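You operate a simulated robot arm through the tools that you are given. There is no shell and no other tool. Be economical: measure what you need, move in short steps, check, and stop when the job is done.

You run a simulated two-armed robot. Do the job below in one go: nothing can be reset, and whatever is moved stays where it is left.

## Task
On the top of the box table, fold the flat green cloth in half, so that its two short edges meet.

The check looks at the end state, three seconds after you hand in, the way a careful person would. Anything else that was tipped, shoved, dropped, spilled or broken makes it a failure. Flat cloth is picked up by pressing the open fingertips on it (5 to 10 N) and closing them slowly along it; thin cloth reads only 2 to 8 mm in the jaws.

## Robot
Two 7-joint arms with four-finger grippers on one trunk, on a base that drives. Base frame: it is fixed to the floor where the robot stands at the start and does not move with it; the origin is under the middle of the robot, x ahead of it, y to its left, z up; the surface under the hand at the start is at about z = 0.86. Lengths are in m, angles in degrees, forces in N, time in s.
The left shoulder is at the start at [0.04, 0.181, 1.154], the right one opposite. With the tool pointing down near the work surface each hand reaches from about 0.32 to 0.84 m from the robot's upright axis, wherever it stands, measured 20 degrees to its own side. Places, roughly: top of the box table [0.6, 0.1, 0.9]. Payload 3.67 kg a hand.
The tool frame of a hand sits at the grasp point between the pads (the TCP): z along the fingers, y along the line on which they close. The tips reach 0.028 m beyond it. Largest opening 0.112 m; the body of the gripper starts 0.073 m behind the TCP.
Orientation is told as [roll, pitch, yaw] about the base's x, y, z axes, in that order, counted from this pose: with the fingers straight down and closing along the base's y, the tool's x points along the base's -x, its y along +y and its z along -z.

## Interface
- The arms move only by the tool step_arm. It takes "left_moves", "right_moves" or both (then of equal length, played together; a hand with none holds still); each is a list that holds one entry, the list of rows, each a list of 6 numbers: the shift along the tool's x, y, z in units of 40 mm (1.0 is 40 mm), then the turn, a rotation vector about the tool's x, y, z in units of 8 degrees (1.0 is 8 degrees). In form: [[[tx, ty, tz, rx, ry, rz], ...]]. A call has 1 to 20 rows; each row shifts and turns the commanded pose from where the row before left it, along the tool's axes as they then stand. "left_gripper" and "right_gripper" are, for a hand that has rows, the finger opening in cm, from 0 to 11.2, set as the call begins (left out, the last holds). A call with a number of a shift or a turn outside -1 to 1 is refused whole. A row lasts 0.2 s, in which the tool goes at most 0.05 m and 8.6 degrees; a call with a longer step from one row to the next is refused whole, and so is a gripper value outside its range. Where a pose cannot be reached the arm comes as near as it can. A force on the tool above 40 N (or 10 N above the force at the start of the call, whichever is more), or a blocked arm, ends the call early, and 0.2 s more pass. The fingers move at their own pace and stop on an object; they squeeze with about 22 N. The grip force told is the motor's: it shows also when the fingers shut on nothing. Time passes only in rows, and 0.2 s behind the last, so rows that do not move let the fingers close. The reply holds the time, the measured pose of the TCP, the force on the tool along the base axes, the opening and the grip force, in the units named above and with some noise, with the torque about the TCP (base axes, N m) and any sound that the robot's microphone picked up, and new pictures: "show" is both (left out), scene, wrist or none (wrist: the cameras of the hands that moved).
- Cameras (640 x 400 px; columns grow to the right, rows downward): "scene" is now at [0.1035, -0.0234, 1.3785]; the picture's right is [-0.30, -0.95, 0.00], its down [-0.58, 0.18, -0.79] and it looks along [0.76, -0.24, -0.61] (base axes); focal length 255 px, centre (320, 200). "left" rides on the left gripper at [0.06, 0.018, -0.104] in its tool frame; the picture's right is [-0.29, 0.96, 0.00], its down [-0.80, -0.24, -0.55] and it looks along [-0.53, -0.16, 0.83] (tool axes); focal length 234 px, centre (320, 200). "right" rides on the right gripper at [0.06, -0.018, -0.104] in its tool frame; the picture's right is [0.29, 0.96, 0.00], its down [-0.80, 0.24, -0.55] and it looks along [-0.53, 0.16, 0.83] (tool axes); focal length 234 px, centre (320, 200). There is no depth. A picture from a camera that has moved, and an enlarged one, comes with that camera's place and axes in the base frame and with its lens.
- raise_lower(by): slides the trunk up (or, below 0, down) by that many m; the arms and the scene camera ride with it, the base frame stays. It gives what a move gives, with no picture.
- roll_base(legs): drives the robot by 1 to 6 legs, each [ahead, left, turn to the left] in m, m and degrees, along the robot's own axes; the way and the turn of a leg run together, so that a leg with both is an arc; at most 1.5 m and 180 degrees a leg. The arms and the cameras ride along, it lands a little off, and it stops where it bumps. It gives what a move gives, and a new picture of the scene camera.
- pan_tilt(pan, tilt): turns the head with the scene camera to pan (to the left, within 86 degrees either way) and tilt (down, from -29 to 69), counted from straight ahead of the robot. It gives what a move gives, and a new picture of the scene camera.
- zoom(camera, box): a new picture of the part [left, top, right, bottom] of that camera's present view, enlarged. No time passes.
- finish_job(): hands the job in; it is judged then, once.

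Work in short steps. Places have to be worked out from the pictures, the camera data and where the tool is seen: move nearer, look again, correct. Check each grasp and each placing, and mend what went wrong. You have 120 turns and 260 pictures in all, those below and enlarged ones among them. Open the grippers and draw the arms clear of the work before you hand the job in, unless the task says otherwise; then end with one line.

The tools are called after "Emit:" as a command line: name --argument value ..., lists and objects as JSON in quotes. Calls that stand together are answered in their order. step_arm: Moves the arms, as the interface text tells. Its arguments: {"type":"object","properties":{"left_moves":{"type":"array","items":{"type":"array","items":{"type":"array","items":{"type":"number"}}}},"left_gripper":{"type":"number"},"right_moves":{"type":"array","items":{"type":"array","items":{"type":"array","items":{"type":"number"}}}},"right_gripper":{"type":"number"},"show":{"type":"string","enum":["both","scene","wrist","none"]}},"required":[]} The other tools are called the same way: raise_lower (by) slides the trunk up or down; roll_base (legs) drives the base; pan_tilt (pan, tilt) turns the head that bears the scene camera; zoom (camera, box) takes an enlarged picture of a part of a camera's view; finish_job () hands the job in.

At the start:

```text
clock: 0.0
left_position: [0.58, 0.0785, 1.0645]
left_tool_rot: [0.0, 0.0, -0.1]
left_wrist_force: [-0.4, -0.1, -0.6]
left_wrist_torque: [0.0, -0.01, 0.0]
left_width: 0.1122
left_gripper_force: 0.0
right_position: [0.5804, -0.2922, 1.103]
right_tool_rot: [0.0, 0.0, -0.1]
right_wrist_force: [1.1, 0.4, -0.5]
right_wrist_torque: [0.03, -0.01, 0.02]
right_width: 0.1119
right_gripper_force: 0.0
trunk travel left (down, up): [-0.275, 0.239]
robot x, y, heading: [-0.0007, 0.0001, 0.4]
head pan, tilt: [-17.6, 37.4]
```

scene: 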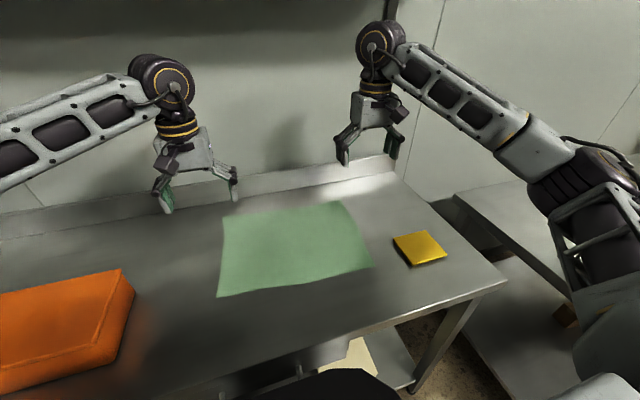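
right: 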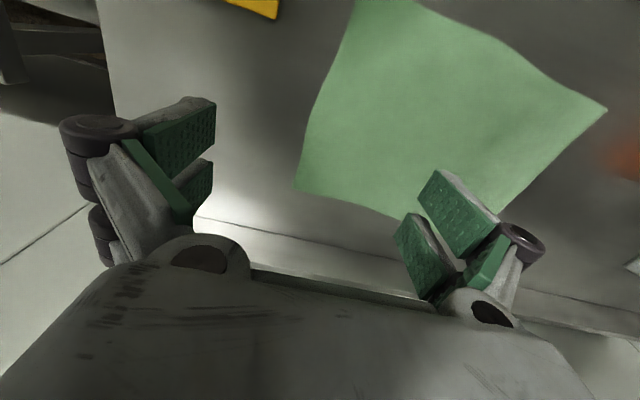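
left: 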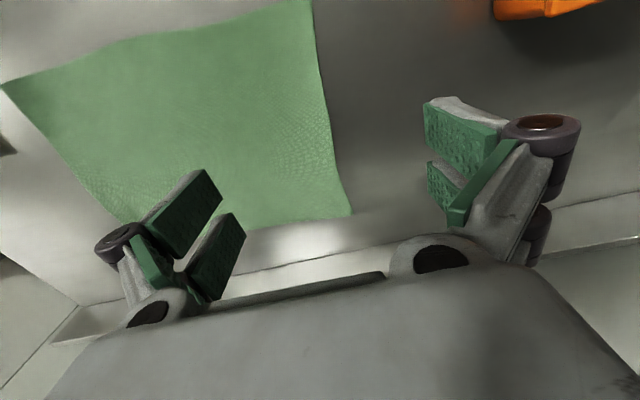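

The green cloth lies with its short edges on the left (y≈0.09) and right (y≈-0.28). I'll enlarge the scene view to measure its corners more exactly.

Emit:
zoom --camera "scene" --box '[200, 180, 480, 355]'

```text
2.29 times, centred on (340, 268) of scene
camera zoom: at [0.1035, -0.0234, 1.3785], right [-0.3, -0.95, 0.0], down [-0.58, 0.18, -0.79], along [0.76, -0.24, -0.61], focal length 582 px, centre (274, 46)
```

zoom: 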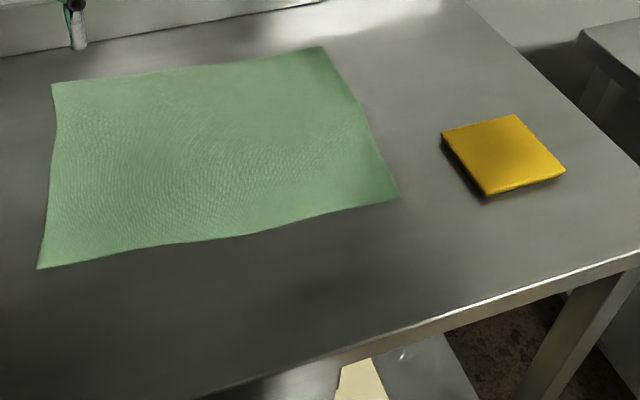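

Corners come out at about A(.759,.084), B(.727,-.293), C(.450,-.275) and D(.477,.101). I plan to bring the right edge over to the left edge, right hand at the far corner and left hand at the near one. First the right hand goes to x≈0.69, then both hands yaw so the fingers close along x.

Emit:
step_arm --right_moves '[[[-0.93, 0, 0, 0, 0, 0], [-0.93, 0, 0, 0, 0, 0], [-0.93, 0, 0, 0, 0, 0], [0, 0, 0, 0, 0, 0.975], [0, 0, 0, 0, 0, 0.975], [0, 0, 0, 0, 0, 0.975], [0, 0, 0, 0, 0, 0.975], [0, 0, 0, 0, 0, 0.975], [0, 0, 0, 0, 0, 0.975], [0, 0, 0, 0, 0, 0.975], [0, 0, 0, 0, 0, 0.975], [0, 0, 0, 0, 0, 0.975], [0, 0, 0, 0, 0, 0.975], [0, 0, 0, 0, 0, 0.975], [0, 0, 0, 0, 0, 0.975]]]' --left_moves '[[[0, 0, 0, 0, 0, 0], [0, 0, 0, 0, 0, 0], [0, 0, 0, 0, 0, 0], [0, 0, 0, 0, 0, -0.9], [0, 0, 0, 0, 0, -0.9], [0, 0, 0, 0, 0, -0.9], [0, 0, 0, 0, 0, -0.9], [0, 0, 0, 0, 0, -0.9], [0, 0, 0, 0, 0, -0.9], [0, 0, 0, 0, 0, -0.9], [0, 0, 0, 0, 0, -0.9], [0, 0, 0, 0, 0, -0.9], [0, 0, 0, 0, 0, -0.9], [0, 0, 0, 0, 0, -0.9], [0, 0, 0, 0, 0, -0.9]]]'

```text
clock: 3.2
left_position: [0.579, 0.0801, 1.0646]
left_tool_rot: [0.1, 0.0, 86.5]
left_wrist_force: [0.8, -0.1, 0.3]
left_wrist_torque: [0.0, 0.03, 0.03]
left_width: 0.112
left_gripper_force: 0.1
right_position: [0.6927, -0.2931, 1.1014]
right_tool_rot: [0.1, -0.1, -93.8]
right_wrist_force: [-0.8, -0.3, 0.0]
right_wrist_torque: [0.0, 0.03, -0.04]
right_width: 0.112
right_gripper_force: 0.0
trunk travel left (down, up): [-0.275, 0.239]
robot x, y, heading: [-0.0029, -0.0001, 0.3]
head pan, tilt: [-17.6, 37.4]
camera scene: at [0.1036, -0.0234, 1.3785], right [-0.3, -0.95, 0.0], down [-0.58, 0.18, -0.79], along [0.76, -0.24, -0.61], focal length 255 px, centre (320, 200)
camera right: at [0.6769, -0.2316, 1.2059], right [0.97, 0.22, 0.0], down [0.19, -0.81, 0.55], along [0.12, -0.54, -0.83], focal length 234 px, centre (320, 200)
camera left: at [0.5564, 0.0195, 1.1668], right [-0.94, 0.35, 0.0], down [0.29, 0.78, 0.55], along [0.19, 0.52, -0.83], focal length 234 px, centre (320, 200)
```

scene: 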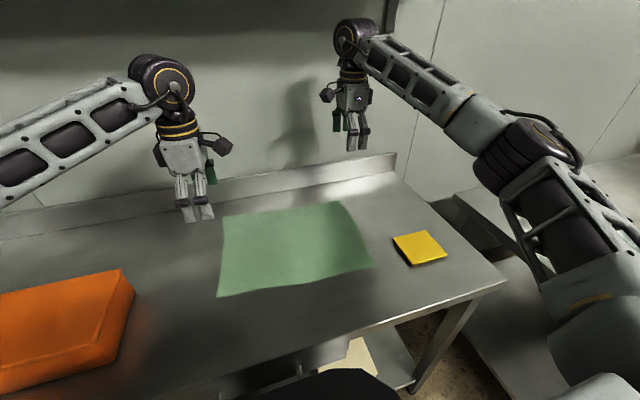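
right: 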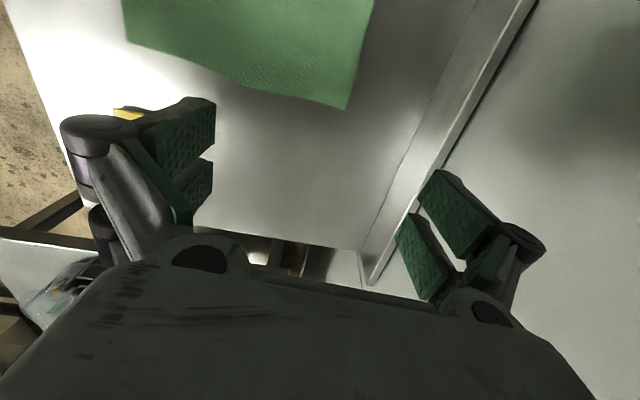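
left: 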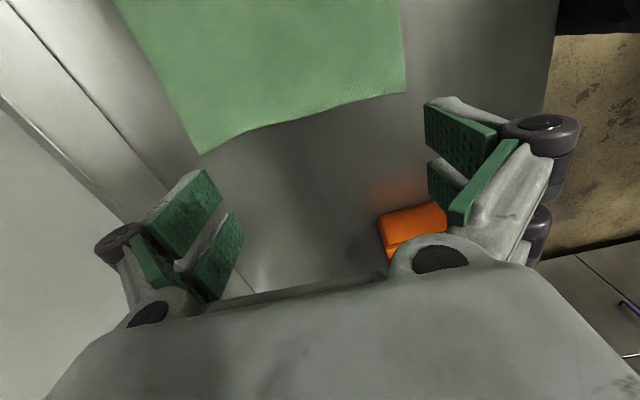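

All three cameras agree to within a few millimetres, with the surface at about 0.86. Now the left hand goes over the near-right corner area, staying high.

Emit:
step_arm --left_moves '[[[0.735, 0.45, 0, 0, 0, 0], [0.735, 0.45, 0, 0, 0, 0], [0.735, 0.45, 0, 0, 0, 0], [0.735, 0.45, 0, 0, 0, 0], [0.735, 0, 0, 0, 0, 0], [0.735, 0, 0, 0, 0, 0], [0.735, 0, 0.2, 0, 0, 0], [0.735, 0, 0.2, 0, 0, 0], [0.735, 0, 0.2, 0, 0, 0], [0.735, 0, 0.2, 0, 0, 0], [0.735, 0, 0.2, 0, 0, 0], [0.735, 0, 0.2, 0, 0, 0]]]'

```text
clock: 5.8
left_position: [0.4859, -0.2694, 1.0181]
left_tool_rot: [0.0, -0.1, 86.4]
left_wrist_force: [0.7, -0.7, -0.1]
left_wrist_torque: [0.04, 0.01, 0.01]
left_width: 0.1118
left_gripper_force: 0.0
right_position: [0.6909, -0.2938, 1.1005]
right_tool_rot: [0.0, 0.1, -93.6]
right_wrist_force: [0.0, -0.1, 0.1]
right_wrist_torque: [-0.01, 0.01, -0.01]
right_width: 0.1117
right_gripper_force: 0.0
trunk travel left (down, up): [-0.275, 0.239]
robot x, y, heading: [0.0006, 0.0031, 0.3]
head pan, tilt: [-17.6, 37.4]
camera scene: at [0.1031, -0.0251, 1.3785], right [-0.3, -0.95, 0.0], down [-0.58, 0.18, -0.79], along [0.76, -0.24, -0.61], focal length 255 px, centre (320, 200)
camera left: at [0.4626, -0.3285, 1.1199], right [-0.94, 0.35, 0.0], down [0.29, 0.78, 0.55], along [0.19, 0.52, -0.83], focal length 234 px, centre (320, 200)
```

scene: 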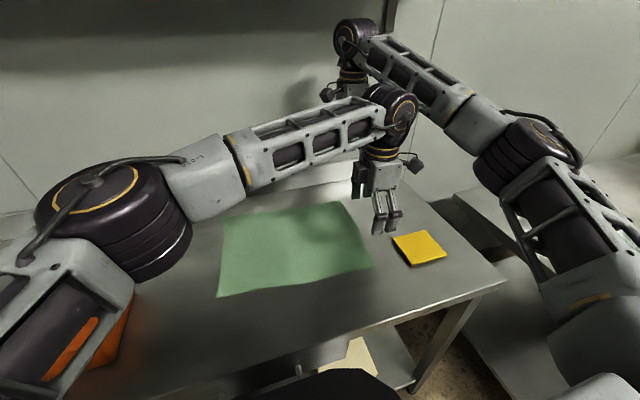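
left: 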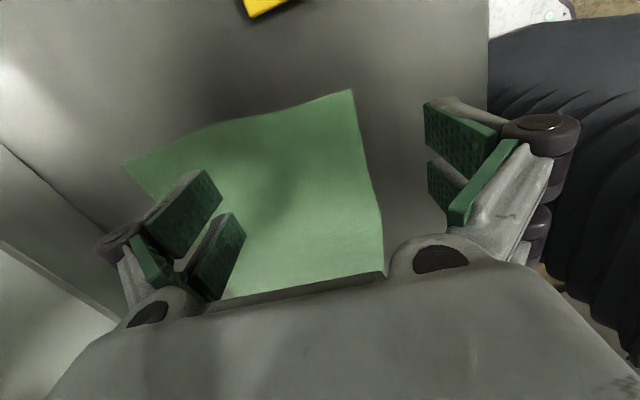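

Both arms clear each other. C now reads (.445,-.280) and B (.727,-.297). I'll narrow both grippers to 3.5 cm and descend to about 1 cm above the cloth.

Emit:
step_arm --left_moves '[[[0, 0, 0.49, 0, 0, 0], [0, 0, 0.49, 0, 0, 0], [0, 0, 0.49, 0, 0, 0], [0, 0, 0.49, 0, 0, 0], [0, 0, 0.49, 0, 0, 0], [0, 0, 0.49, 0, 0, 0]]]' --right_moves '[[[0.27, 0, 0.83, 0, 0, 0], [0, 0, 0.83, 0, 0, 0], [0, 0, 0.83, 0, 0, 0], [0, 0, 0.83, 0, 0, 0], [0, 0, 0.83, 0, 0, 0], [0, 0, 0.83, 0, 0, 0]]]' --left_gripper 3.5 --right_gripper 3.5

```text
clock: 7.2
left_position: [0.485, -0.2688, 0.8978]
left_tool_rot: [0.2, 0.0, 86.4]
left_wrist_force: [0.3, -0.6, -0.8]
left_wrist_torque: [0.0, 0.03, -0.02]
left_width: 0.0351
left_gripper_force: 0.0
right_position: [0.693, -0.2836, 0.9022]
right_tool_rot: [-0.1, 0.0, -93.6]
right_wrist_force: [0.4, -0.5, 1.1]
right_wrist_torque: [0.01, 0.02, 0.0]
right_width: 0.0349
right_gripper_force: 0.0
trunk travel left (down, up): [-0.275, 0.239]
robot x, y, heading: [-0.0012, -0.0008, 0.0]
head pan, tilt: [-17.6, 37.4]
camera scene: at [0.1044, -0.0241, 1.3784], right [-0.3, -0.95, 0.0], down [-0.58, 0.18, -0.79], along [0.76, -0.24, -0.61], focal length 255 px, centre (320, 200)
camera right: at [0.6776, -0.2224, 1.0059], right [0.97, 0.23, 0.0], down [0.19, -0.81, 0.55], along [0.13, -0.54, -0.83], focal length 234 px, centre (320, 200)
camera left: at [0.4632, -0.3282, 1.0004], right [-0.94, 0.35, 0.0], down [0.29, 0.78, 0.55], along [0.19, 0.52, -0.83], focal length 234 px, centre (320, 200)
```

scene: 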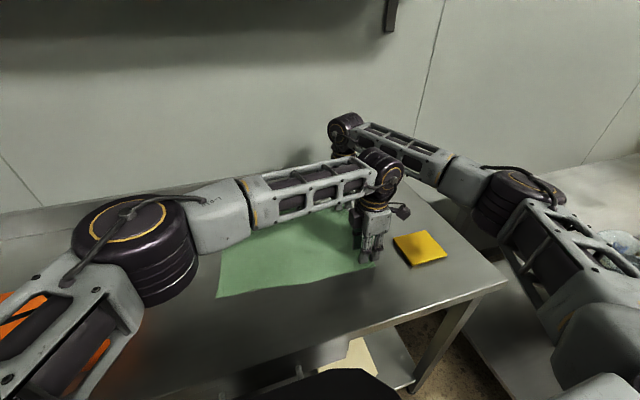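
right: 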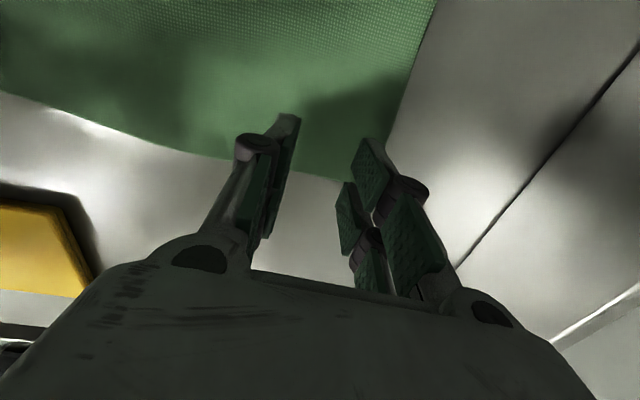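
left: 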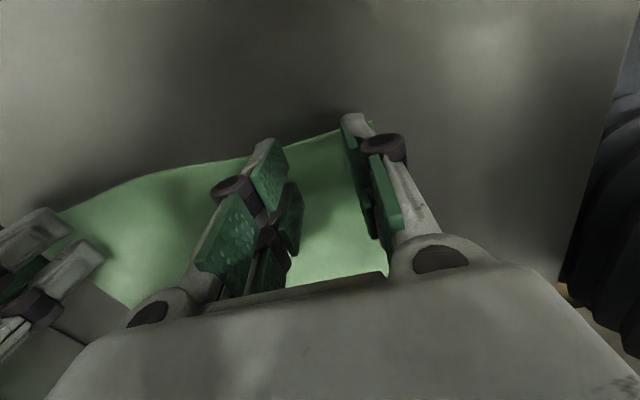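

The fingertips of both hands sit just inside the short edge. I'll ease both down to contact and read the forces.

Emit:
step_arm --left_moves '[[[0, 0, 0.04, 0, 0, 0], [0, 0, 0.04, 0, 0, 0], [0, 0, 0.04, 0, 0, 0], [0, 0, 0.04, 0, 0, 0], [0, 0, 0.04, 0, 0, 0], [0, 0, 0.04, 0, 0, 0]]]' --right_moves '[[[0, 0, 0.06, 0, 0, 0], [0, 0, 0.06, 0, 0, 0], [0, 0, 0.06, 0, 0, 0], [0, 0, 0.06, 0, 0, 0], [0, 0, 0.06, 0, 0, 0], [0, 0, 0.04, 0, 0, 0]]]' --show "none"

```text
clock: 8.6
left_position: [0.4844, -0.2699, 0.8882]
left_tool_rot: [0.0, 0.0, 86.4]
left_wrist_force: [-0.3, 0.5, 0.4]
left_wrist_torque: [0.01, -0.02, 0.01]
left_width: 0.0351
left_gripper_force: 0.2
right_position: [0.6931, -0.2823, 0.8894]
right_tool_rot: [-0.1, 0.0, -93.5]
right_wrist_force: [0.7, -0.2, 0.0]
right_wrist_torque: [0.01, 0.02, -0.01]
right_width: 0.0349
right_gripper_force: 0.1
trunk travel left (down, up): [-0.275, 0.239]
robot x, y, heading: [0.0025, -0.0007, -0.1]
head pan, tilt: [-17.6, 37.4]
```

No contact yet at about 0.889; I'll keep lowering in 1 mm steps.

Emit:
step_arm --left_moves '[[[0, 0, 0.025, 0, 0, 0], [0, 0, 0.025, 0, 0, 0], [0, 0, 0.025, 0, 0, 0], [0, 0, 0, 0, 0, 0]]]' --right_moves '[[[0, 0, 0.025, 0, 0, 0], [0, 0, 0.025, 0, 0, 0], [0, 0, 0.025, 0, 0, 0], [0, 0, 0, 0, 0, 0]]]' --show "none"

```text
clock: 9.6
left_position: [0.4845, -0.2694, 0.8889]
left_tool_rot: [0.0, 0.1, 86.4]
left_wrist_force: [1.8, -0.1, 19.4]
left_wrist_torque: [0.01, -0.06, 0.0]
left_width: 0.0352
left_gripper_force: 5.1
right_position: [0.6913, -0.2825, 0.8873]
right_tool_rot: [0.2, -0.1, -93.6]
right_wrist_force: [1.4, -2.6, 12.4]
right_wrist_torque: [-0.1, -0.01, 0.02]
right_width: 0.0355
right_gripper_force: 0.2
trunk travel left (down, up): [-0.275, 0.239]
robot x, y, heading: [-0.0004, -0.0024, -0.1]
head pan, tilt: [-17.6, 37.4]
```

Contact made at 19 N left and 12 N right, a bit hard. I'll ease both off toward 7 N and begin closing in small increments.

Emit:
step_arm --left_moves '[[[0, 0, -0.04, 0, 0, 0], [0, 0, 0, 0, 0, 0]]]' --right_moves '[[[0, 0, -0.018, 0, 0, 0], [0, 0, 0, 0, 0, 0]]]' --show "none"

Emit:
step_arm --left_moves '[[[0, 0, 0, 0, 0, 0], [0, 0, 0, 0, 0, 0]]]' --right_moves '[[[0, 0, 0, 0, 0, 0], [0, 0, 0, 0, 0, 0]]]' --left_gripper 3.0 --right_gripper 3.0 --show "wrist"

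```text
clock: 10.2
left_position: [0.4843, -0.2685, 0.8885]
left_tool_rot: [-0.1, 0.0, 86.4]
left_wrist_force: [3.6, -1.0, 11.8]
left_wrist_torque: [-0.05, -0.09, -0.03]
left_width: 0.0354
left_gripper_force: 0.7
right_position: [0.6916, -0.2821, 0.8879]
right_tool_rot: [0.2, 0.0, -93.6]
right_wrist_force: [2.1, -1.5, 14.3]
right_wrist_torque: [-0.05, -0.09, -0.01]
right_width: 0.0357
right_gripper_force: 0.8
trunk travel left (down, up): [-0.275, 0.239]
robot x, y, heading: [0.0001, 0.0003, 0.2]
head pan, tilt: [-17.6, 37.4]
```

```text
clock: 10.8
left_position: [0.4843, -0.2688, 0.8892]
left_tool_rot: [-0.1, 0.0, 86.4]
left_wrist_force: [1.2, -0.8, 7.9]
left_wrist_torque: [-0.01, 0.03, 0.01]
left_width: 0.0295
left_gripper_force: 0.1
right_position: [0.6903, -0.2806, 0.8887]
right_tool_rot: [0.1, 0.0, -93.6]
right_wrist_force: [-2.3, 0.1, 15.2]
right_wrist_torque: [-0.07, 0.17, 0.02]
right_width: 0.0294
right_gripper_force: 0.1
trunk travel left (down, up): [-0.275, 0.239]
robot x, y, heading: [0.0035, 0.0045, 0.0]
head pan, tilt: [-17.6, 37.4]
camera right: at [0.6752, -0.2201, 0.9926], right [0.97, 0.23, 0.0], down [0.19, -0.81, 0.55], along [0.13, -0.54, -0.83], focal length 234 px, centre (320, 200)
camera left: at [0.4607, -0.3274, 0.9913], right [-0.94, 0.35, 0.0], down [0.29, 0.78, 0.55], along [0.19, 0.52, -0.83], focal length 234 px, centre (320, 200)
```

right: 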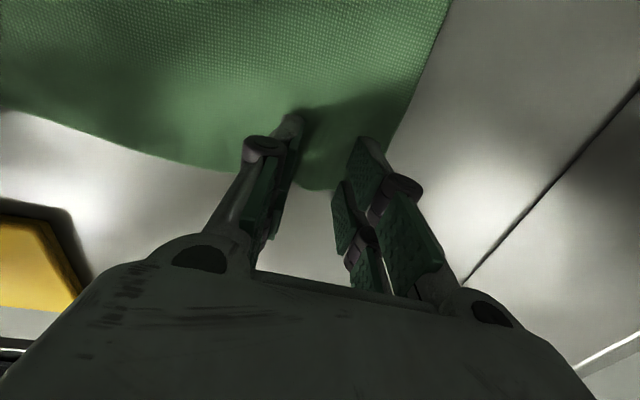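
left: 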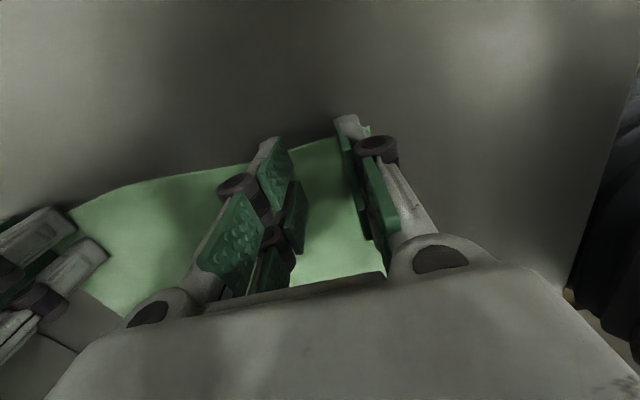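

The right hand's cloth is starting to bunch between its fingers. I'll ease that hand up slightly and keep closing stepwise.

Emit:
step_arm --left_moves '[[[0, 0, 0, 0, 0, 0], [0, 0, 0, 0, 0, 0]]]' --right_moves '[[[0, 0, -0.02, 0, 0, 0], [0, 0, 0, 0, 0, 0]]]' --left_gripper 2.4 --right_gripper 2.4 --show "none"

Emit:
step_arm --left_moves '[[[0, 0, 0, 0, 0, 0], [0, 0, 0, 0, 0, 0]]]' --right_moves '[[[0, 0, 0, 0, 0, 0], [0, 0, 0, 0, 0, 0]]]' --left_gripper 1.8 --right_gripper 1.8 --show "wrist"

```text
clock: 11.4
left_position: [0.485, -0.2689, 0.8875]
left_tool_rot: [0.0, 0.0, 86.4]
left_wrist_force: [0.5, -0.7, 7.5]
left_wrist_torque: [0.04, 0.03, -0.01]
left_width: 0.0229
left_gripper_force: 0.0
right_position: [0.6913, -0.2809, 0.8877]
right_tool_rot: [0.0, 0.0, -93.6]
right_wrist_force: [-1.9, 0.5, 10.2]
right_wrist_torque: [0.0, 0.04, -0.02]
right_width: 0.0232
right_gripper_force: 0.0
trunk travel left (down, up): [-0.275, 0.239]
robot x, y, heading: [0.0033, 0.0017, 0.1]
head pan, tilt: [-17.6, 37.4]
```

```text
clock: 12.0
left_position: [0.4855, -0.2684, 0.8882]
left_tool_rot: [0.0, 0.0, 86.4]
left_wrist_force: [0.9, -1.0, 5.6]
left_wrist_torque: [-0.01, 0.02, -0.01]
left_width: 0.0163
left_gripper_force: 0.1
right_position: [0.6925, -0.2818, 0.8879]
right_tool_rot: [0.0, 0.0, -93.7]
right_wrist_force: [-1.0, 0.0, 7.6]
right_wrist_torque: [0.01, 0.02, 0.03]
right_width: 0.0166
right_gripper_force: 0.0
trunk travel left (down, up): [-0.275, 0.239]
robot x, y, heading: [-0.0005, 0.0026, -0.2]
head pan, tilt: [-17.6, 37.4]
camera right: at [0.6765, -0.2205, 0.9923], right [0.97, 0.23, 0.0], down [0.19, -0.81, 0.55], along [0.13, -0.54, -0.83], focal length 234 px, centre (320, 200)
camera left: at [0.4619, -0.3276, 0.991], right [-0.94, 0.35, 0.0], down [0.29, 0.78, 0.55], along [0.19, 0.52, -0.83], focal length 234 px, centre (320, 200)
```

right: 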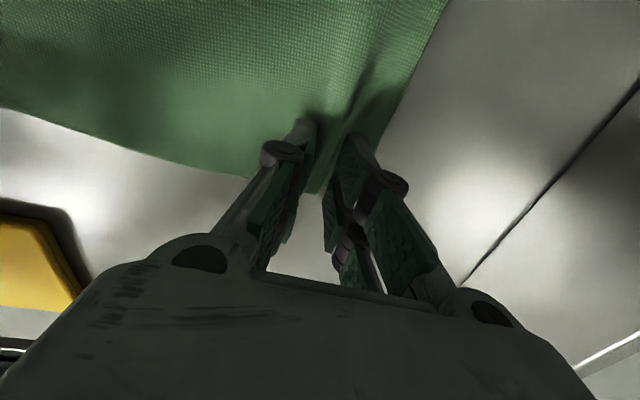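
left: 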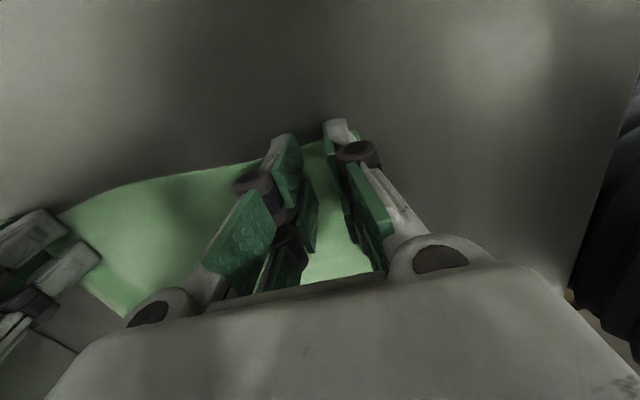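

The right ridge is clear, and the left looks to be sliding in. I'll add a little pressure on the left and finish closing.

Emit:
step_arm --left_moves '[[[0, 0, 0.02, 0, 0, 0], [0, 0, 0, 0, 0, 0]]]' --right_moves '[[[0, 0, 0, 0, 0, 0], [0, 0, 0, 0, 0, 0]]]' --left_gripper 1.2 --right_gripper 1.2 --show "none"

Emit:
step_arm --left_moves '[[[0, 0, 0, 0, 0, 0], [0, 0, 0, 0, 0, 0]]]' --right_moves '[[[0, 0, 0, 0, 0, 0], [0, 0, 0, 0, 0, 0]]]' --left_gripper 0.6 --right_gripper 0.6 --show "none"

Emit:
step_arm --left_moves '[[[0, 0, 0, 0, 0, 0], [0, 0, 0, 0, 0, 0], [0, 0, 0, 0, 0, 0]]]' --right_moves '[[[0, 0, 0, 0, 0, 0], [0, 0, 0, 0, 0, 0], [0, 0, 0, 0, 0, 0]]]' --left_gripper 0 --right_gripper 0 --show "wrist"

```text
clock: 12.6
left_position: [0.4847, -0.2694, 0.8883]
left_tool_rot: [-0.1, 0.1, 86.5]
left_wrist_force: [0.4, -1.1, 10.3]
left_wrist_torque: [-0.02, 0.01, 0.0]
left_width: 0.0099
left_gripper_force: 0.1
right_position: [0.6912, -0.282, 0.8872]
right_tool_rot: [0.0, -0.1, -93.5]
right_wrist_force: [-1.0, -0.2, 3.2]
right_wrist_torque: [-0.04, 0.0, -0.01]
right_width: 0.011
right_gripper_force: 0.0
trunk travel left (down, up): [-0.275, 0.239]
robot x, y, heading: [0.0027, 0.0001, -0.2]
head pan, tilt: [-17.6, 37.4]
```

```text
clock: 13.2
left_position: [0.4861, -0.2693, 0.8871]
left_tool_rot: [0.0, 0.0, 86.4]
left_wrist_force: [0.3, 0.1, 10.2]
left_wrist_torque: [-0.02, 0.03, 0.07]
left_width: 0.0063
left_gripper_force: 0.3
right_position: [0.692, -0.2809, 0.8871]
right_tool_rot: [0.0, 0.0, -93.6]
right_wrist_force: [-1.0, 0.3, 0.6]
right_wrist_torque: [0.0, 0.04, 0.02]
right_width: 0.0076
right_gripper_force: 22.2
trunk travel left (down, up): [-0.275, 0.239]
robot x, y, heading: [0.0023, 0.0007, -0.2]
head pan, tilt: [-17.6, 37.4]
```

```text
clock: 14.0
left_position: [0.4842, -0.27, 0.8865]
left_tool_rot: [0.0, 0.1, 86.4]
left_wrist_force: [0.3, -0.1, 1.5]
left_wrist_torque: [-0.02, 0.0, 0.0]
left_width: 0.0
left_gripper_force: 22.1
right_position: [0.6915, -0.2825, 0.8876]
right_tool_rot: [-0.1, 0.0, -93.6]
right_wrist_force: [-0.7, -0.2, 1.4]
right_wrist_torque: [0.0, 0.0, 0.0]
right_width: 0.0074
right_gripper_force: 21.8
trunk travel left (down, up): [-0.275, 0.239]
robot x, y, heading: [0.001, -0.0039, -0.2]
head pan, tilt: [-17.6, 37.4]
camera right: at [0.6771, -0.2209, 0.9919], right [0.97, 0.23, 0.0], down [0.19, -0.81, 0.55], along [0.13, -0.54, -0.83], focal length 234 px, centre (320, 200)
camera left: at [0.4625, -0.3279, 0.9893], right [-0.94, 0.35, 0.0], down [0.29, 0.78, 0.55], along [0.19, 0.52, -0.83], focal length 234 px, centre (320, 200)
```

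right: 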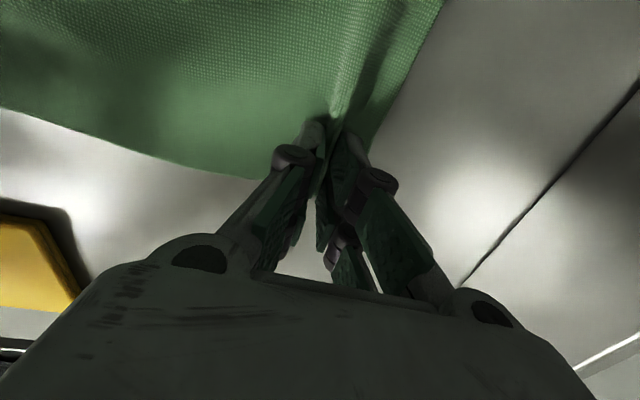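
left: 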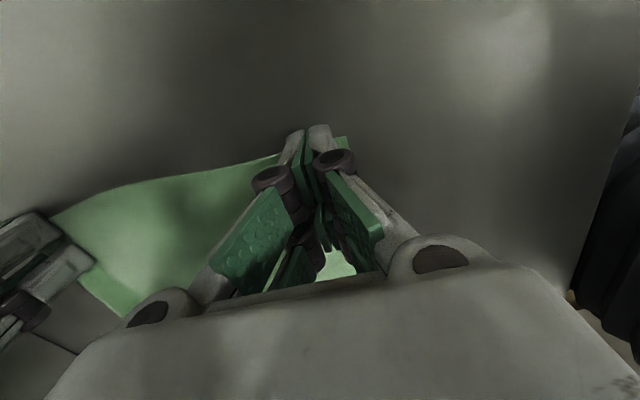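

The right hand holds cloth (7.4 mm), but the left closed on nothing. I'll lift the left, reopen it, shift about 8 mm inward, and press again.

Emit:
step_arm --left_moves '[[[0, 0, -0.2, 0, 0, 0], [0, 0, -0.2, 0, 0, 0]]]' --show "none"

Emit:
step_arm --left_moves '[[[-0.2, 0, 0, 0, 0, 0], [0, 0, 0, 0, 0, 0], [0, 0, 0.15, 0, 0, 0], [0, 0, 0.1, 0, 0, 0], [0, 0, 0.1, 0, 0, 0], [0, 0, 0.04, 0, 0, 0], [0, 0, 0, 0, 0, 0]]]' --left_gripper 3.8 --show "wrist"

```text
clock: 14.6
left_position: [0.4851, -0.2701, 0.9032]
left_tool_rot: [0.0, 0.1, 86.3]
left_wrist_force: [-0.4, -0.4, 0.2]
left_wrist_torque: [-0.02, -0.01, 0.01]
left_width: 0.0001
left_gripper_force: 22.0
right_position: [0.6926, -0.282, 0.8875]
right_tool_rot: [0.1, -0.1, -93.5]
right_wrist_force: [-1.0, 0.2, 1.8]
right_wrist_torque: [-0.02, 0.02, -0.01]
right_width: 0.0073
right_gripper_force: 22.2
trunk travel left (down, up): [-0.275, 0.239]
robot x, y, heading: [-0.0033, -0.0005, 0.1]
head pan, tilt: [-17.6, 37.4]
```

```text
clock: 16.2
left_position: [0.4855, -0.2612, 0.8885]
left_tool_rot: [0.1, 0.2, 86.4]
left_wrist_force: [-0.1, 0.1, 10.4]
left_wrist_torque: [0.04, 0.01, -0.04]
left_width: 0.0384
left_gripper_force: 0.3
right_position: [0.6914, -0.2819, 0.887]
right_tool_rot: [0.0, 0.0, -93.6]
right_wrist_force: [-0.2, -0.1, 0.9]
right_wrist_torque: [-0.04, 0.01, 0.02]
right_width: 0.0073
right_gripper_force: 21.8
trunk travel left (down, up): [-0.275, 0.239]
robot x, y, heading: [0.0027, 0.0006, 0.1]
head pan, tilt: [-17.6, 37.4]
camera left: at [0.4631, -0.3198, 0.9911], right [-0.94, 0.35, 0.0], down [0.29, 0.78, 0.55], along [0.19, 0.52, -0.83], focal length 234 px, centre (320, 200)
```

left: 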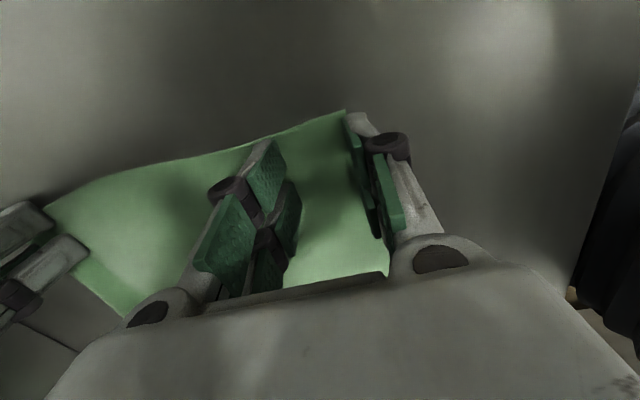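

The near-right corner has slid to about (.460,-.288), so my outer finger was off the cloth. I'll lift, shift 16 mm in +x and 6 mm toward the edge, then press again.

Emit:
step_arm --left_moves '[[[0, 0, -0.2, 0, 0, 0], [0, 0, -0.15, 0, 0, 0], [0.15, -0.4, 0, 0, 0, 0], [0, 0, 0.15, 0, 0, 0], [0, 0, 0.1, 0, 0, 0], [0, 0, 0.07, 0, 0, 0], [0, 0, 0.03, 0, 0, 0], [0, 0, 0, 0, 0, 0]]]' --show "wrist"

```text
clock: 18.0
left_position: [0.501, -0.2676, 0.89]
left_tool_rot: [0.1, 0.0, 86.3]
left_wrist_force: [0.1, 0.1, 7.0]
left_wrist_torque: [-0.02, 0.04, 0.03]
left_width: 0.0377
left_gripper_force: 0.1
right_position: [0.6928, -0.2824, 0.887]
right_tool_rot: [0.1, 0.1, -93.6]
right_wrist_force: [0.3, 0.2, 1.2]
right_wrist_torque: [-0.04, 0.0, -0.02]
right_width: 0.0076
right_gripper_force: 22.1
trunk travel left (down, up): [-0.275, 0.239]
robot x, y, heading: [0.0004, 0.0021, -0.1]
head pan, tilt: [-17.6, 37.4]
camera left: at [0.4782, -0.3268, 0.9912], right [-0.94, 0.35, 0.0], down [0.29, 0.78, 0.55], along [0.19, 0.52, -0.83], focal length 234 px, centre (320, 200)
```

left: 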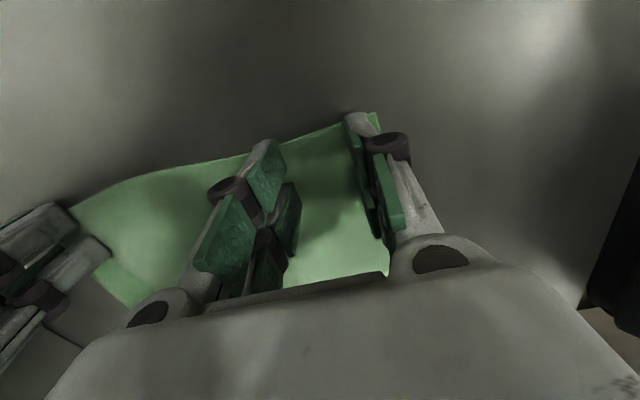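

Cloth now lies under both fingers at 7 N. I'll add slight pressure and close stepwise.

Emit:
step_arm --left_moves '[[[0, 0, 0.025, 0, 0, 0], [0, 0, 0, 0, 0, 0]]]' --left_gripper 3.2 --show "none"

Emit:
step_arm --left_moves '[[[0, 0, 0, 0, 0, 0], [0, 0, 0, 0, 0, 0]]]' --left_gripper 2.5 --show "wrist"

```text
clock: 18.6
left_position: [0.5002, -0.2682, 0.8885]
left_tool_rot: [-0.1, 0.2, 86.4]
left_wrist_force: [1.5, -0.5, 19.4]
left_wrist_torque: [-0.06, -0.01, 0.04]
left_width: 0.0322
left_gripper_force: 0.1
right_position: [0.6916, -0.2824, 0.8873]
right_tool_rot: [-0.1, 0.0, -93.6]
right_wrist_force: [-0.9, 0.4, -0.2]
right_wrist_torque: [0.0, 0.05, -0.01]
right_width: 0.0076
right_gripper_force: 22.1
trunk travel left (down, up): [-0.275, 0.239]
robot x, y, heading: [0.0025, -0.0037, -0.1]
head pan, tilt: [-17.6, 37.4]
```

```text
clock: 19.2
left_position: [0.4998, -0.2682, 0.8886]
left_tool_rot: [-0.2, 0.0, 86.3]
left_wrist_force: [2.2, -1.5, 23.7]
left_wrist_torque: [-0.12, 0.14, 0.04]
left_width: 0.0258
left_gripper_force: 0.4
right_position: [0.6896, -0.2815, 0.8896]
right_tool_rot: [0.1, -0.1, -93.5]
right_wrist_force: [-1.5, 0.6, 0.1]
right_wrist_torque: [0.03, 0.07, 0.0]
right_width: 0.0075
right_gripper_force: 21.5
trunk travel left (down, up): [-0.275, 0.239]
robot x, y, heading: [-0.0029, -0.0021, 0.1]
head pan, tilt: [-17.6, 37.4]
camera left: at [0.4773, -0.3266, 0.9912], right [-0.94, 0.35, 0.0], down [0.29, 0.78, 0.55], along [0.19, 0.52, -0.83], focal length 234 px, centre (320, 200)
```

left: 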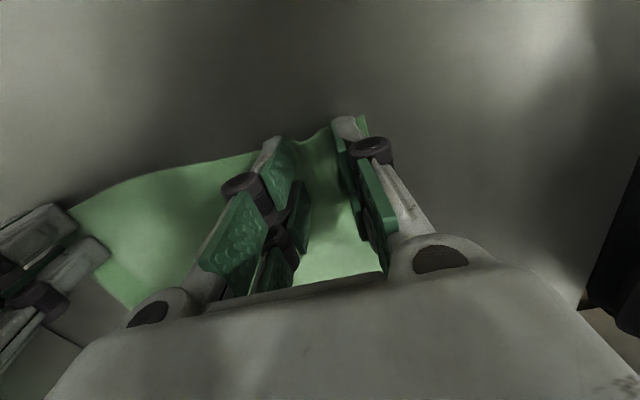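

A ridge is forming in the left hand now. Force is 24 N, so I'll ease off a bit and continue closing.

Emit:
step_arm --left_moves '[[[0, 0, -0.03, 0, 0, 0], [0, 0, 0, 0, 0, 0]]]' --left_gripper 1.8 --show "none"

Emit:
step_arm --left_moves '[[[0, 0, 0, 0, 0, 0], [0, 0, 0, 0, 0, 0]]]' --left_gripper 1.1 --show "none"

Emit:
step_arm --left_moves '[[[0, 0, 0, 0, 0, 0], [0, 0, 0, 0, 0, 0], [0, 0, 0, 0, 0, 0]]]' --left_gripper 0 --show "wrist"

```text
clock: 19.8
left_position: [0.5009, -0.2685, 0.8894]
left_tool_rot: [0.0, 0.0, 86.4]
left_wrist_force: [0.6, 0.8, 13.3]
left_wrist_torque: [-0.03, 0.02, 0.0]
left_width: 0.016
left_gripper_force: 0.0
right_position: [0.6925, -0.2821, 0.8884]
right_tool_rot: [0.1, 0.0, -93.7]
right_wrist_force: [-1.2, -0.4, -0.2]
right_wrist_torque: [0.0, 0.03, 0.02]
right_width: 0.0077
right_gripper_force: 22.0
trunk travel left (down, up): [-0.275, 0.239]
robot x, y, heading: [0.0017, 0.0014, -0.2]
head pan, tilt: [-17.6, 37.4]
```

```text
clock: 20.4
left_position: [0.501, -0.2686, 0.8873]
left_tool_rot: [-0.1, 0.0, 86.4]
left_wrist_force: [0.2, 0.8, 4.5]
left_wrist_torque: [-0.02, 0.0, -0.01]
left_width: 0.0097
left_gripper_force: 0.0
right_position: [0.6918, -0.2824, 0.8869]
right_tool_rot: [0.0, 0.0, -93.6]
right_wrist_force: [0.1, -0.1, 0.4]
right_wrist_torque: [0.0, 0.01, 0.0]
right_width: 0.0072
right_gripper_force: 22.1
trunk travel left (down, up): [-0.275, 0.239]
robot x, y, heading: [-0.0023, 0.0028, 0.0]
head pan, tilt: [-17.6, 37.4]
```

```text
clock: 21.2
left_position: [0.5014, -0.2658, 0.8889]
left_tool_rot: [-0.1, 0.0, 86.3]
left_wrist_force: [4.9, 0.1, 0.3]
left_wrist_torque: [-0.02, -0.07, -0.02]
left_width: 0.0026
left_gripper_force: 21.5
right_position: [0.6926, -0.2821, 0.8867]
right_tool_rot: [-0.1, 0.0, -93.7]
right_wrist_force: [-4.1, -0.1, 1.6]
right_wrist_torque: [0.02, 0.1, 0.01]
right_width: 0.0076
right_gripper_force: 21.4
trunk travel left (down, up): [-0.275, 0.239]
robot x, y, heading: [-0.0003, -0.0013, 0.1]
head pan, tilt: [-17.6, 37.4]
camera left: at [0.4785, -0.3266, 0.9908], right [-0.94, 0.35, 0.0], down [0.29, 0.78, 0.55], along [0.19, 0.52, -0.83], focal length 234 px, centre (320, 200)
```

left: 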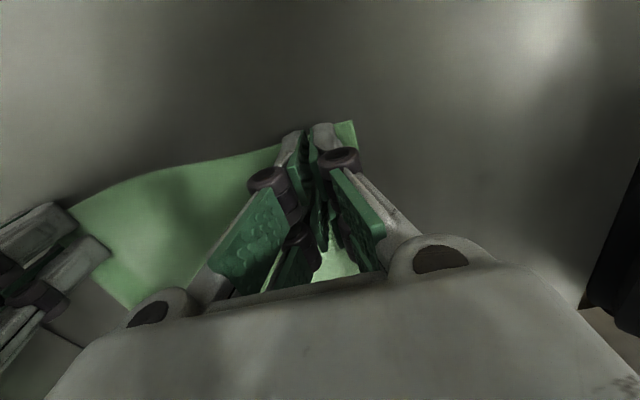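

Left reads 2.6 mm with about 4–5 N tension between the hands, so both now hold cloth. I'll slacken by 6 mm and lift both 3 cm to check.

Emit:
step_arm --left_moves '[[[0, -0.08, 0, 0, 0, 0], [0, -0.08, -0.15, 0, 0, 0], [0, 0, -0.3, 0, 0, 0], [0, 0, -0.3, 0, 0, 0], [0, 0, 0, 0, 0, 0]]]' --right_moves '[[[0, 0, 0, 0, 0, 0], [0, 0, -0.15, 0, 0, 0], [0, 0, -0.3, 0, 0, 0], [0, 0, -0.3, 0, 0, 0], [0, 0, 0, 0, 0, 0]]]'

```text
clock: 22.4
left_position: [0.5082, -0.2695, 0.9189]
left_tool_rot: [0.0, -0.1, 86.2]
left_wrist_force: [-0.2, 0.3, -0.8]
left_wrist_torque: [-0.01, 0.0, -0.01]
left_width: 0.0026
left_gripper_force: 23.8
right_position: [0.6924, -0.2822, 0.918]
right_tool_rot: [0.1, 0.0, -93.6]
right_wrist_force: [0.0, 0.5, -0.1]
right_wrist_torque: [0.01, 0.0, -0.03]
right_width: 0.0074
right_gripper_force: 21.9
trunk travel left (down, up): [-0.275, 0.239]
robot x, y, heading: [0.0017, -0.0005, -0.1]
head pan, tilt: [-17.6, 37.4]
camera scene: at [0.1037, -0.0237, 1.3784], right [-0.3, -0.95, 0.0], down [-0.58, 0.18, -0.79], along [0.76, -0.24, -0.61], focal length 255 px, centre (320, 200)
camera right: at [0.6775, -0.2211, 1.0213], right [0.97, 0.23, 0.0], down [0.19, -0.81, 0.55], along [0.13, -0.54, -0.83], focal length 234 px, centre (320, 200)
camera left: at [0.485, -0.3274, 1.0203], right [-0.94, 0.35, 0.0], down [0.29, 0.78, 0.55], along [0.19, 0.52, -0.83], focal length 234 px, centre (320, 200)
```

scene: 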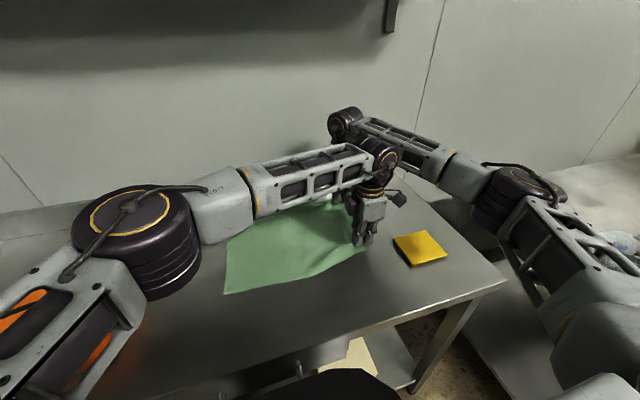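
right: 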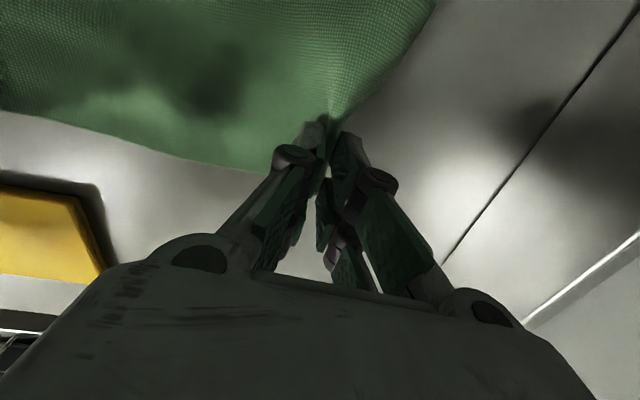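
left: 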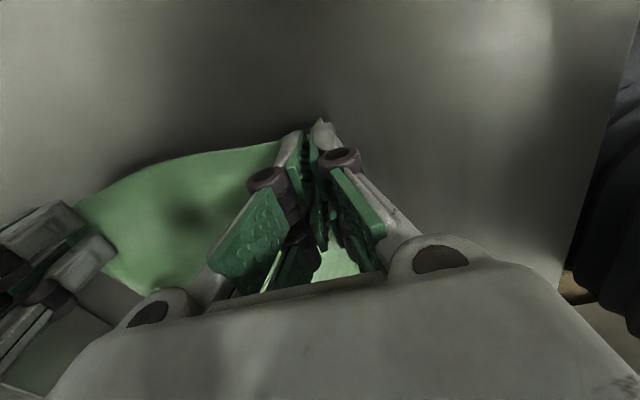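

Both corners came up with the hands. Next I swing both hands up and left to the midpoint, about 13 cm high, and then look again.

Emit:
step_arm --left_moves '[[[-0.3, 0, -0.6, 0, 0, 0], [-0.5, 0, -0.6, 0, 0, 0], [-0.6, 0, -0.5, 0, 0, 0], [-0.7, 0, -0.4, 0, 0, 0], [-0.7, 0, -0.3, 0, 0, 0], [-0.7, 0, -0.2, 0, 0, 0], [-0.7, 0, 0, 0, 0, 0], [-0.5, 0, 0, 0, 0, 0]]]' --right_moves '[[[0.3, 0, -0.6, 0, 0, 0], [0.5, 0, -0.6, 0, 0, 0], [0.6, 0, -0.5, 0, 0, 0], [0.7, 0, -0.4, 0, 0, 0], [0.7, 0, -0.3, 0, 0, 0], [0.7, 0, -0.2, 0, 0, 0], [0.7, 0, 0, 0, 0, 0], [0.5, 0, 0, 0, 0, 0]]]'

```text
clock: 24.2
left_position: [0.5183, -0.0791, 1.0215]
left_tool_rot: [0.0, 0.0, 86.4]
left_wrist_force: [0.4, 0.2, 0.6]
left_wrist_torque: [-0.03, 0.02, -0.02]
left_width: 0.0026
left_gripper_force: 23.2
right_position: [0.7056, -0.0941, 1.0213]
right_tool_rot: [-0.1, 0.0, -93.7]
right_wrist_force: [0.6, 1.2, -0.2]
right_wrist_torque: [0.01, 0.02, -0.01]
right_width: 0.0074
right_gripper_force: 22.4
trunk travel left (down, up): [-0.275, 0.239]
robot x, y, heading: [-0.001, -0.0019, -0.1]
head pan, tilt: [-17.6, 37.4]
camera scene: at [0.1036, -0.0222, 1.3785], right [-0.3, -0.95, 0.0], down [-0.58, 0.18, -0.79], along [0.76, -0.24, -0.61], focal length 255 px, centre (320, 200)
camera right: at [0.6893, -0.0322, 1.1251], right [0.97, 0.23, 0.0], down [0.19, -0.81, 0.56], along [0.12, -0.54, -0.83], focal length 234 px, centre (320, 200)
camera left: at [0.4959, -0.1383, 1.1245], right [-0.94, 0.35, 0.0], down [0.29, 0.78, 0.55], along [0.19, 0.52, -0.83], focal length 234 px, centre (320, 200)
```

scene: 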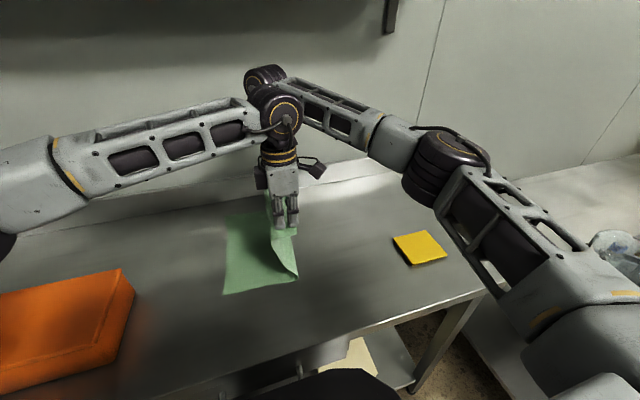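
right: 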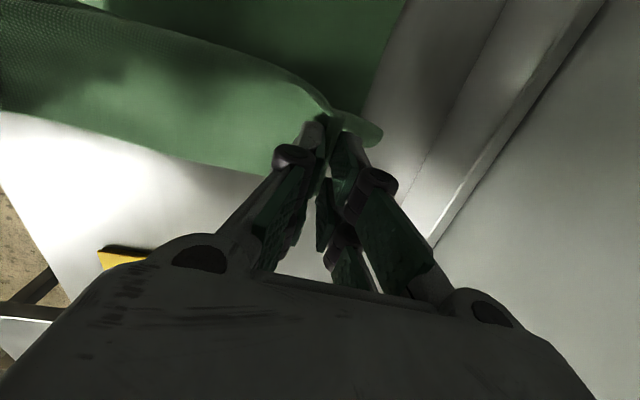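
left: 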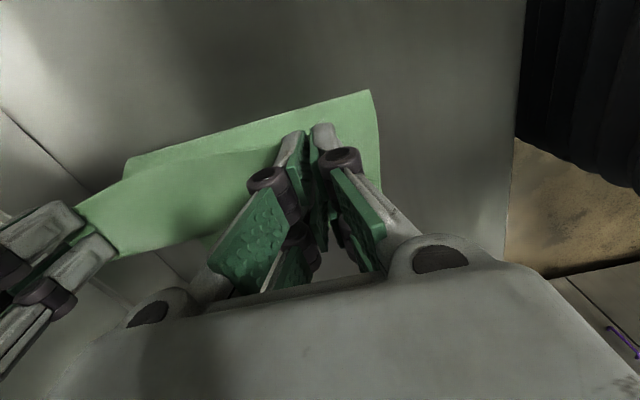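

The fold is forming well, but the gripped strip still points backward (-y), so laying it straight down would leave a turned-under hem. I'll tilt both hands about x so the fingers point toward +y, starting with 24°.

Emit:
step_arm --left_moves '[[[0, 0, 0, 0, -1, 0], [0, 0, 0, 0, -1, 0], [0, 0, 0, 0, -1, 0]]]' --right_moves '[[[0, 0, 0, 0, 1, 0], [0, 0, 0, 0, 1, 0], [0, 0, 0, 0, 1, 0]]]'

```text
clock: 25.0
left_position: [0.5188, -0.082, 1.0223]
left_tool_rot: [0.0, -24.2, 86.4]
left_wrist_force: [0.5, -0.4, 1.4]
left_wrist_torque: [0.0, 0.03, -0.01]
left_width: 0.002
left_gripper_force: 21.6
right_position: [0.7044, -0.0962, 1.0198]
right_tool_rot: [0.1, 24.2, -93.6]
right_wrist_force: [1.3, -1.0, 0.2]
right_wrist_torque: [0.03, 0.02, 0.04]
right_width: 0.0073
right_gripper_force: 21.8
trunk travel left (down, up): [-0.275, 0.239]
robot x, y, heading: [-0.0017, 0.002, -0.2]
head pan, tilt: [-17.6, 37.4]
camera scene: at [0.1036, -0.0257, 1.3784], right [-0.3, -0.95, 0.0], down [-0.58, 0.18, -0.79], along [0.76, -0.24, -0.61], focal length 255 px, centre (320, 200)
camera right: at [0.6864, -0.0824, 1.1411], right [0.97, 0.2, 0.12], down [0.18, -0.97, 0.18], along [0.15, -0.15, -0.98], focal length 234 px, centre (320, 200)
camera left: at [0.4942, -0.1782, 1.0907], right [-0.94, 0.32, 0.12], down [0.27, 0.48, 0.83], along [0.21, 0.81, -0.54], focal length 234 px, centre (320, 200)
```

scene: 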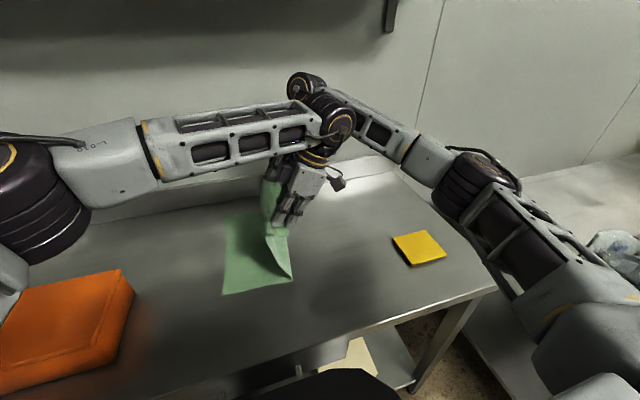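
right: 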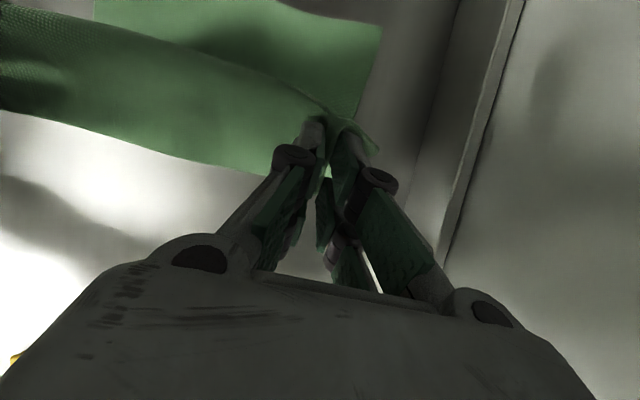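
left: 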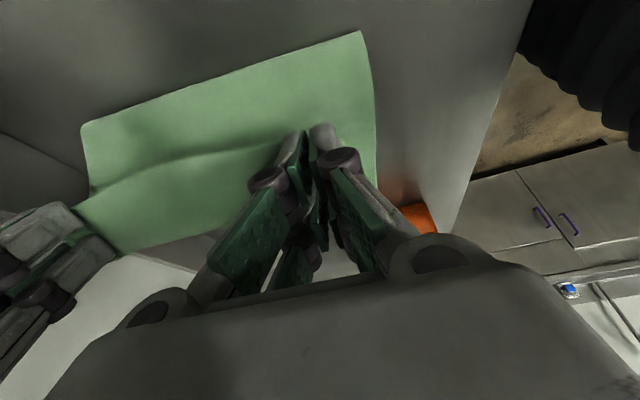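

I need to tell whether the line between the hands is the free edge or a crease, so I'll enlarge both wrist views.

Emit:
zoom --camera "left" --box '[60, 20, 400, 270]'

Emit:
zoom --camera "right" --box '[0, 0, 400, 250]'

Emit:
zoom --camera "scene" --box '[200, 160, 360, 310]'

```text
1.60 times, centred on (230, 145) of left
camera zoom: at [0.4942, -0.1782, 1.0907], right [-0.94, 0.32, 0.12], down [0.27, 0.48, 0.83], along [0.21, 0.81, -0.54], focal length 375 px, centre (464, 288)
```

zoom: 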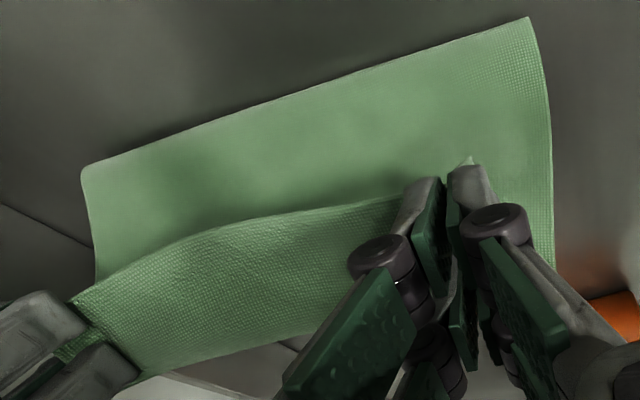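

```text
1.60 times, centred on (200, 125) of right
camera zoom: at [0.6864, -0.0824, 1.1411], right [0.97, 0.2, 0.12], down [0.18, -0.97, 0.18], along [0.15, -0.15, -0.98], focal length 375 px, centre (512, 320)
```

zoom: 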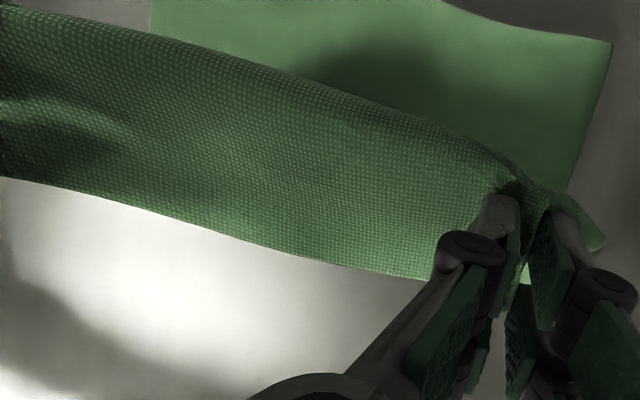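

```text
2.67 times, centred on (280, 235) of scene
camera zoom: at [0.1036, -0.0257, 1.3784], right [-0.3, -0.95, 0.0], down [-0.58, 0.18, -0.79], along [0.76, -0.24, -0.61], focal length 679 px, centre (427, 107)
```

zoom: 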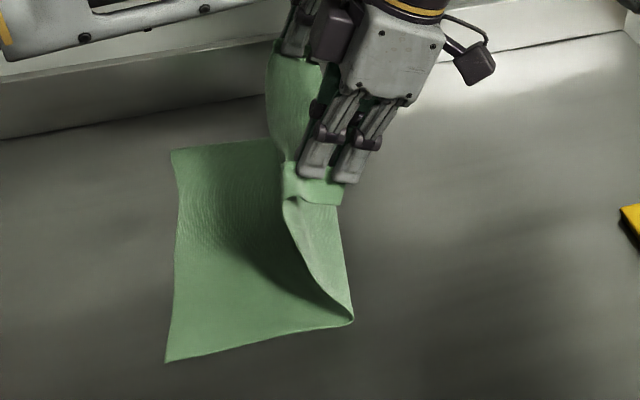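

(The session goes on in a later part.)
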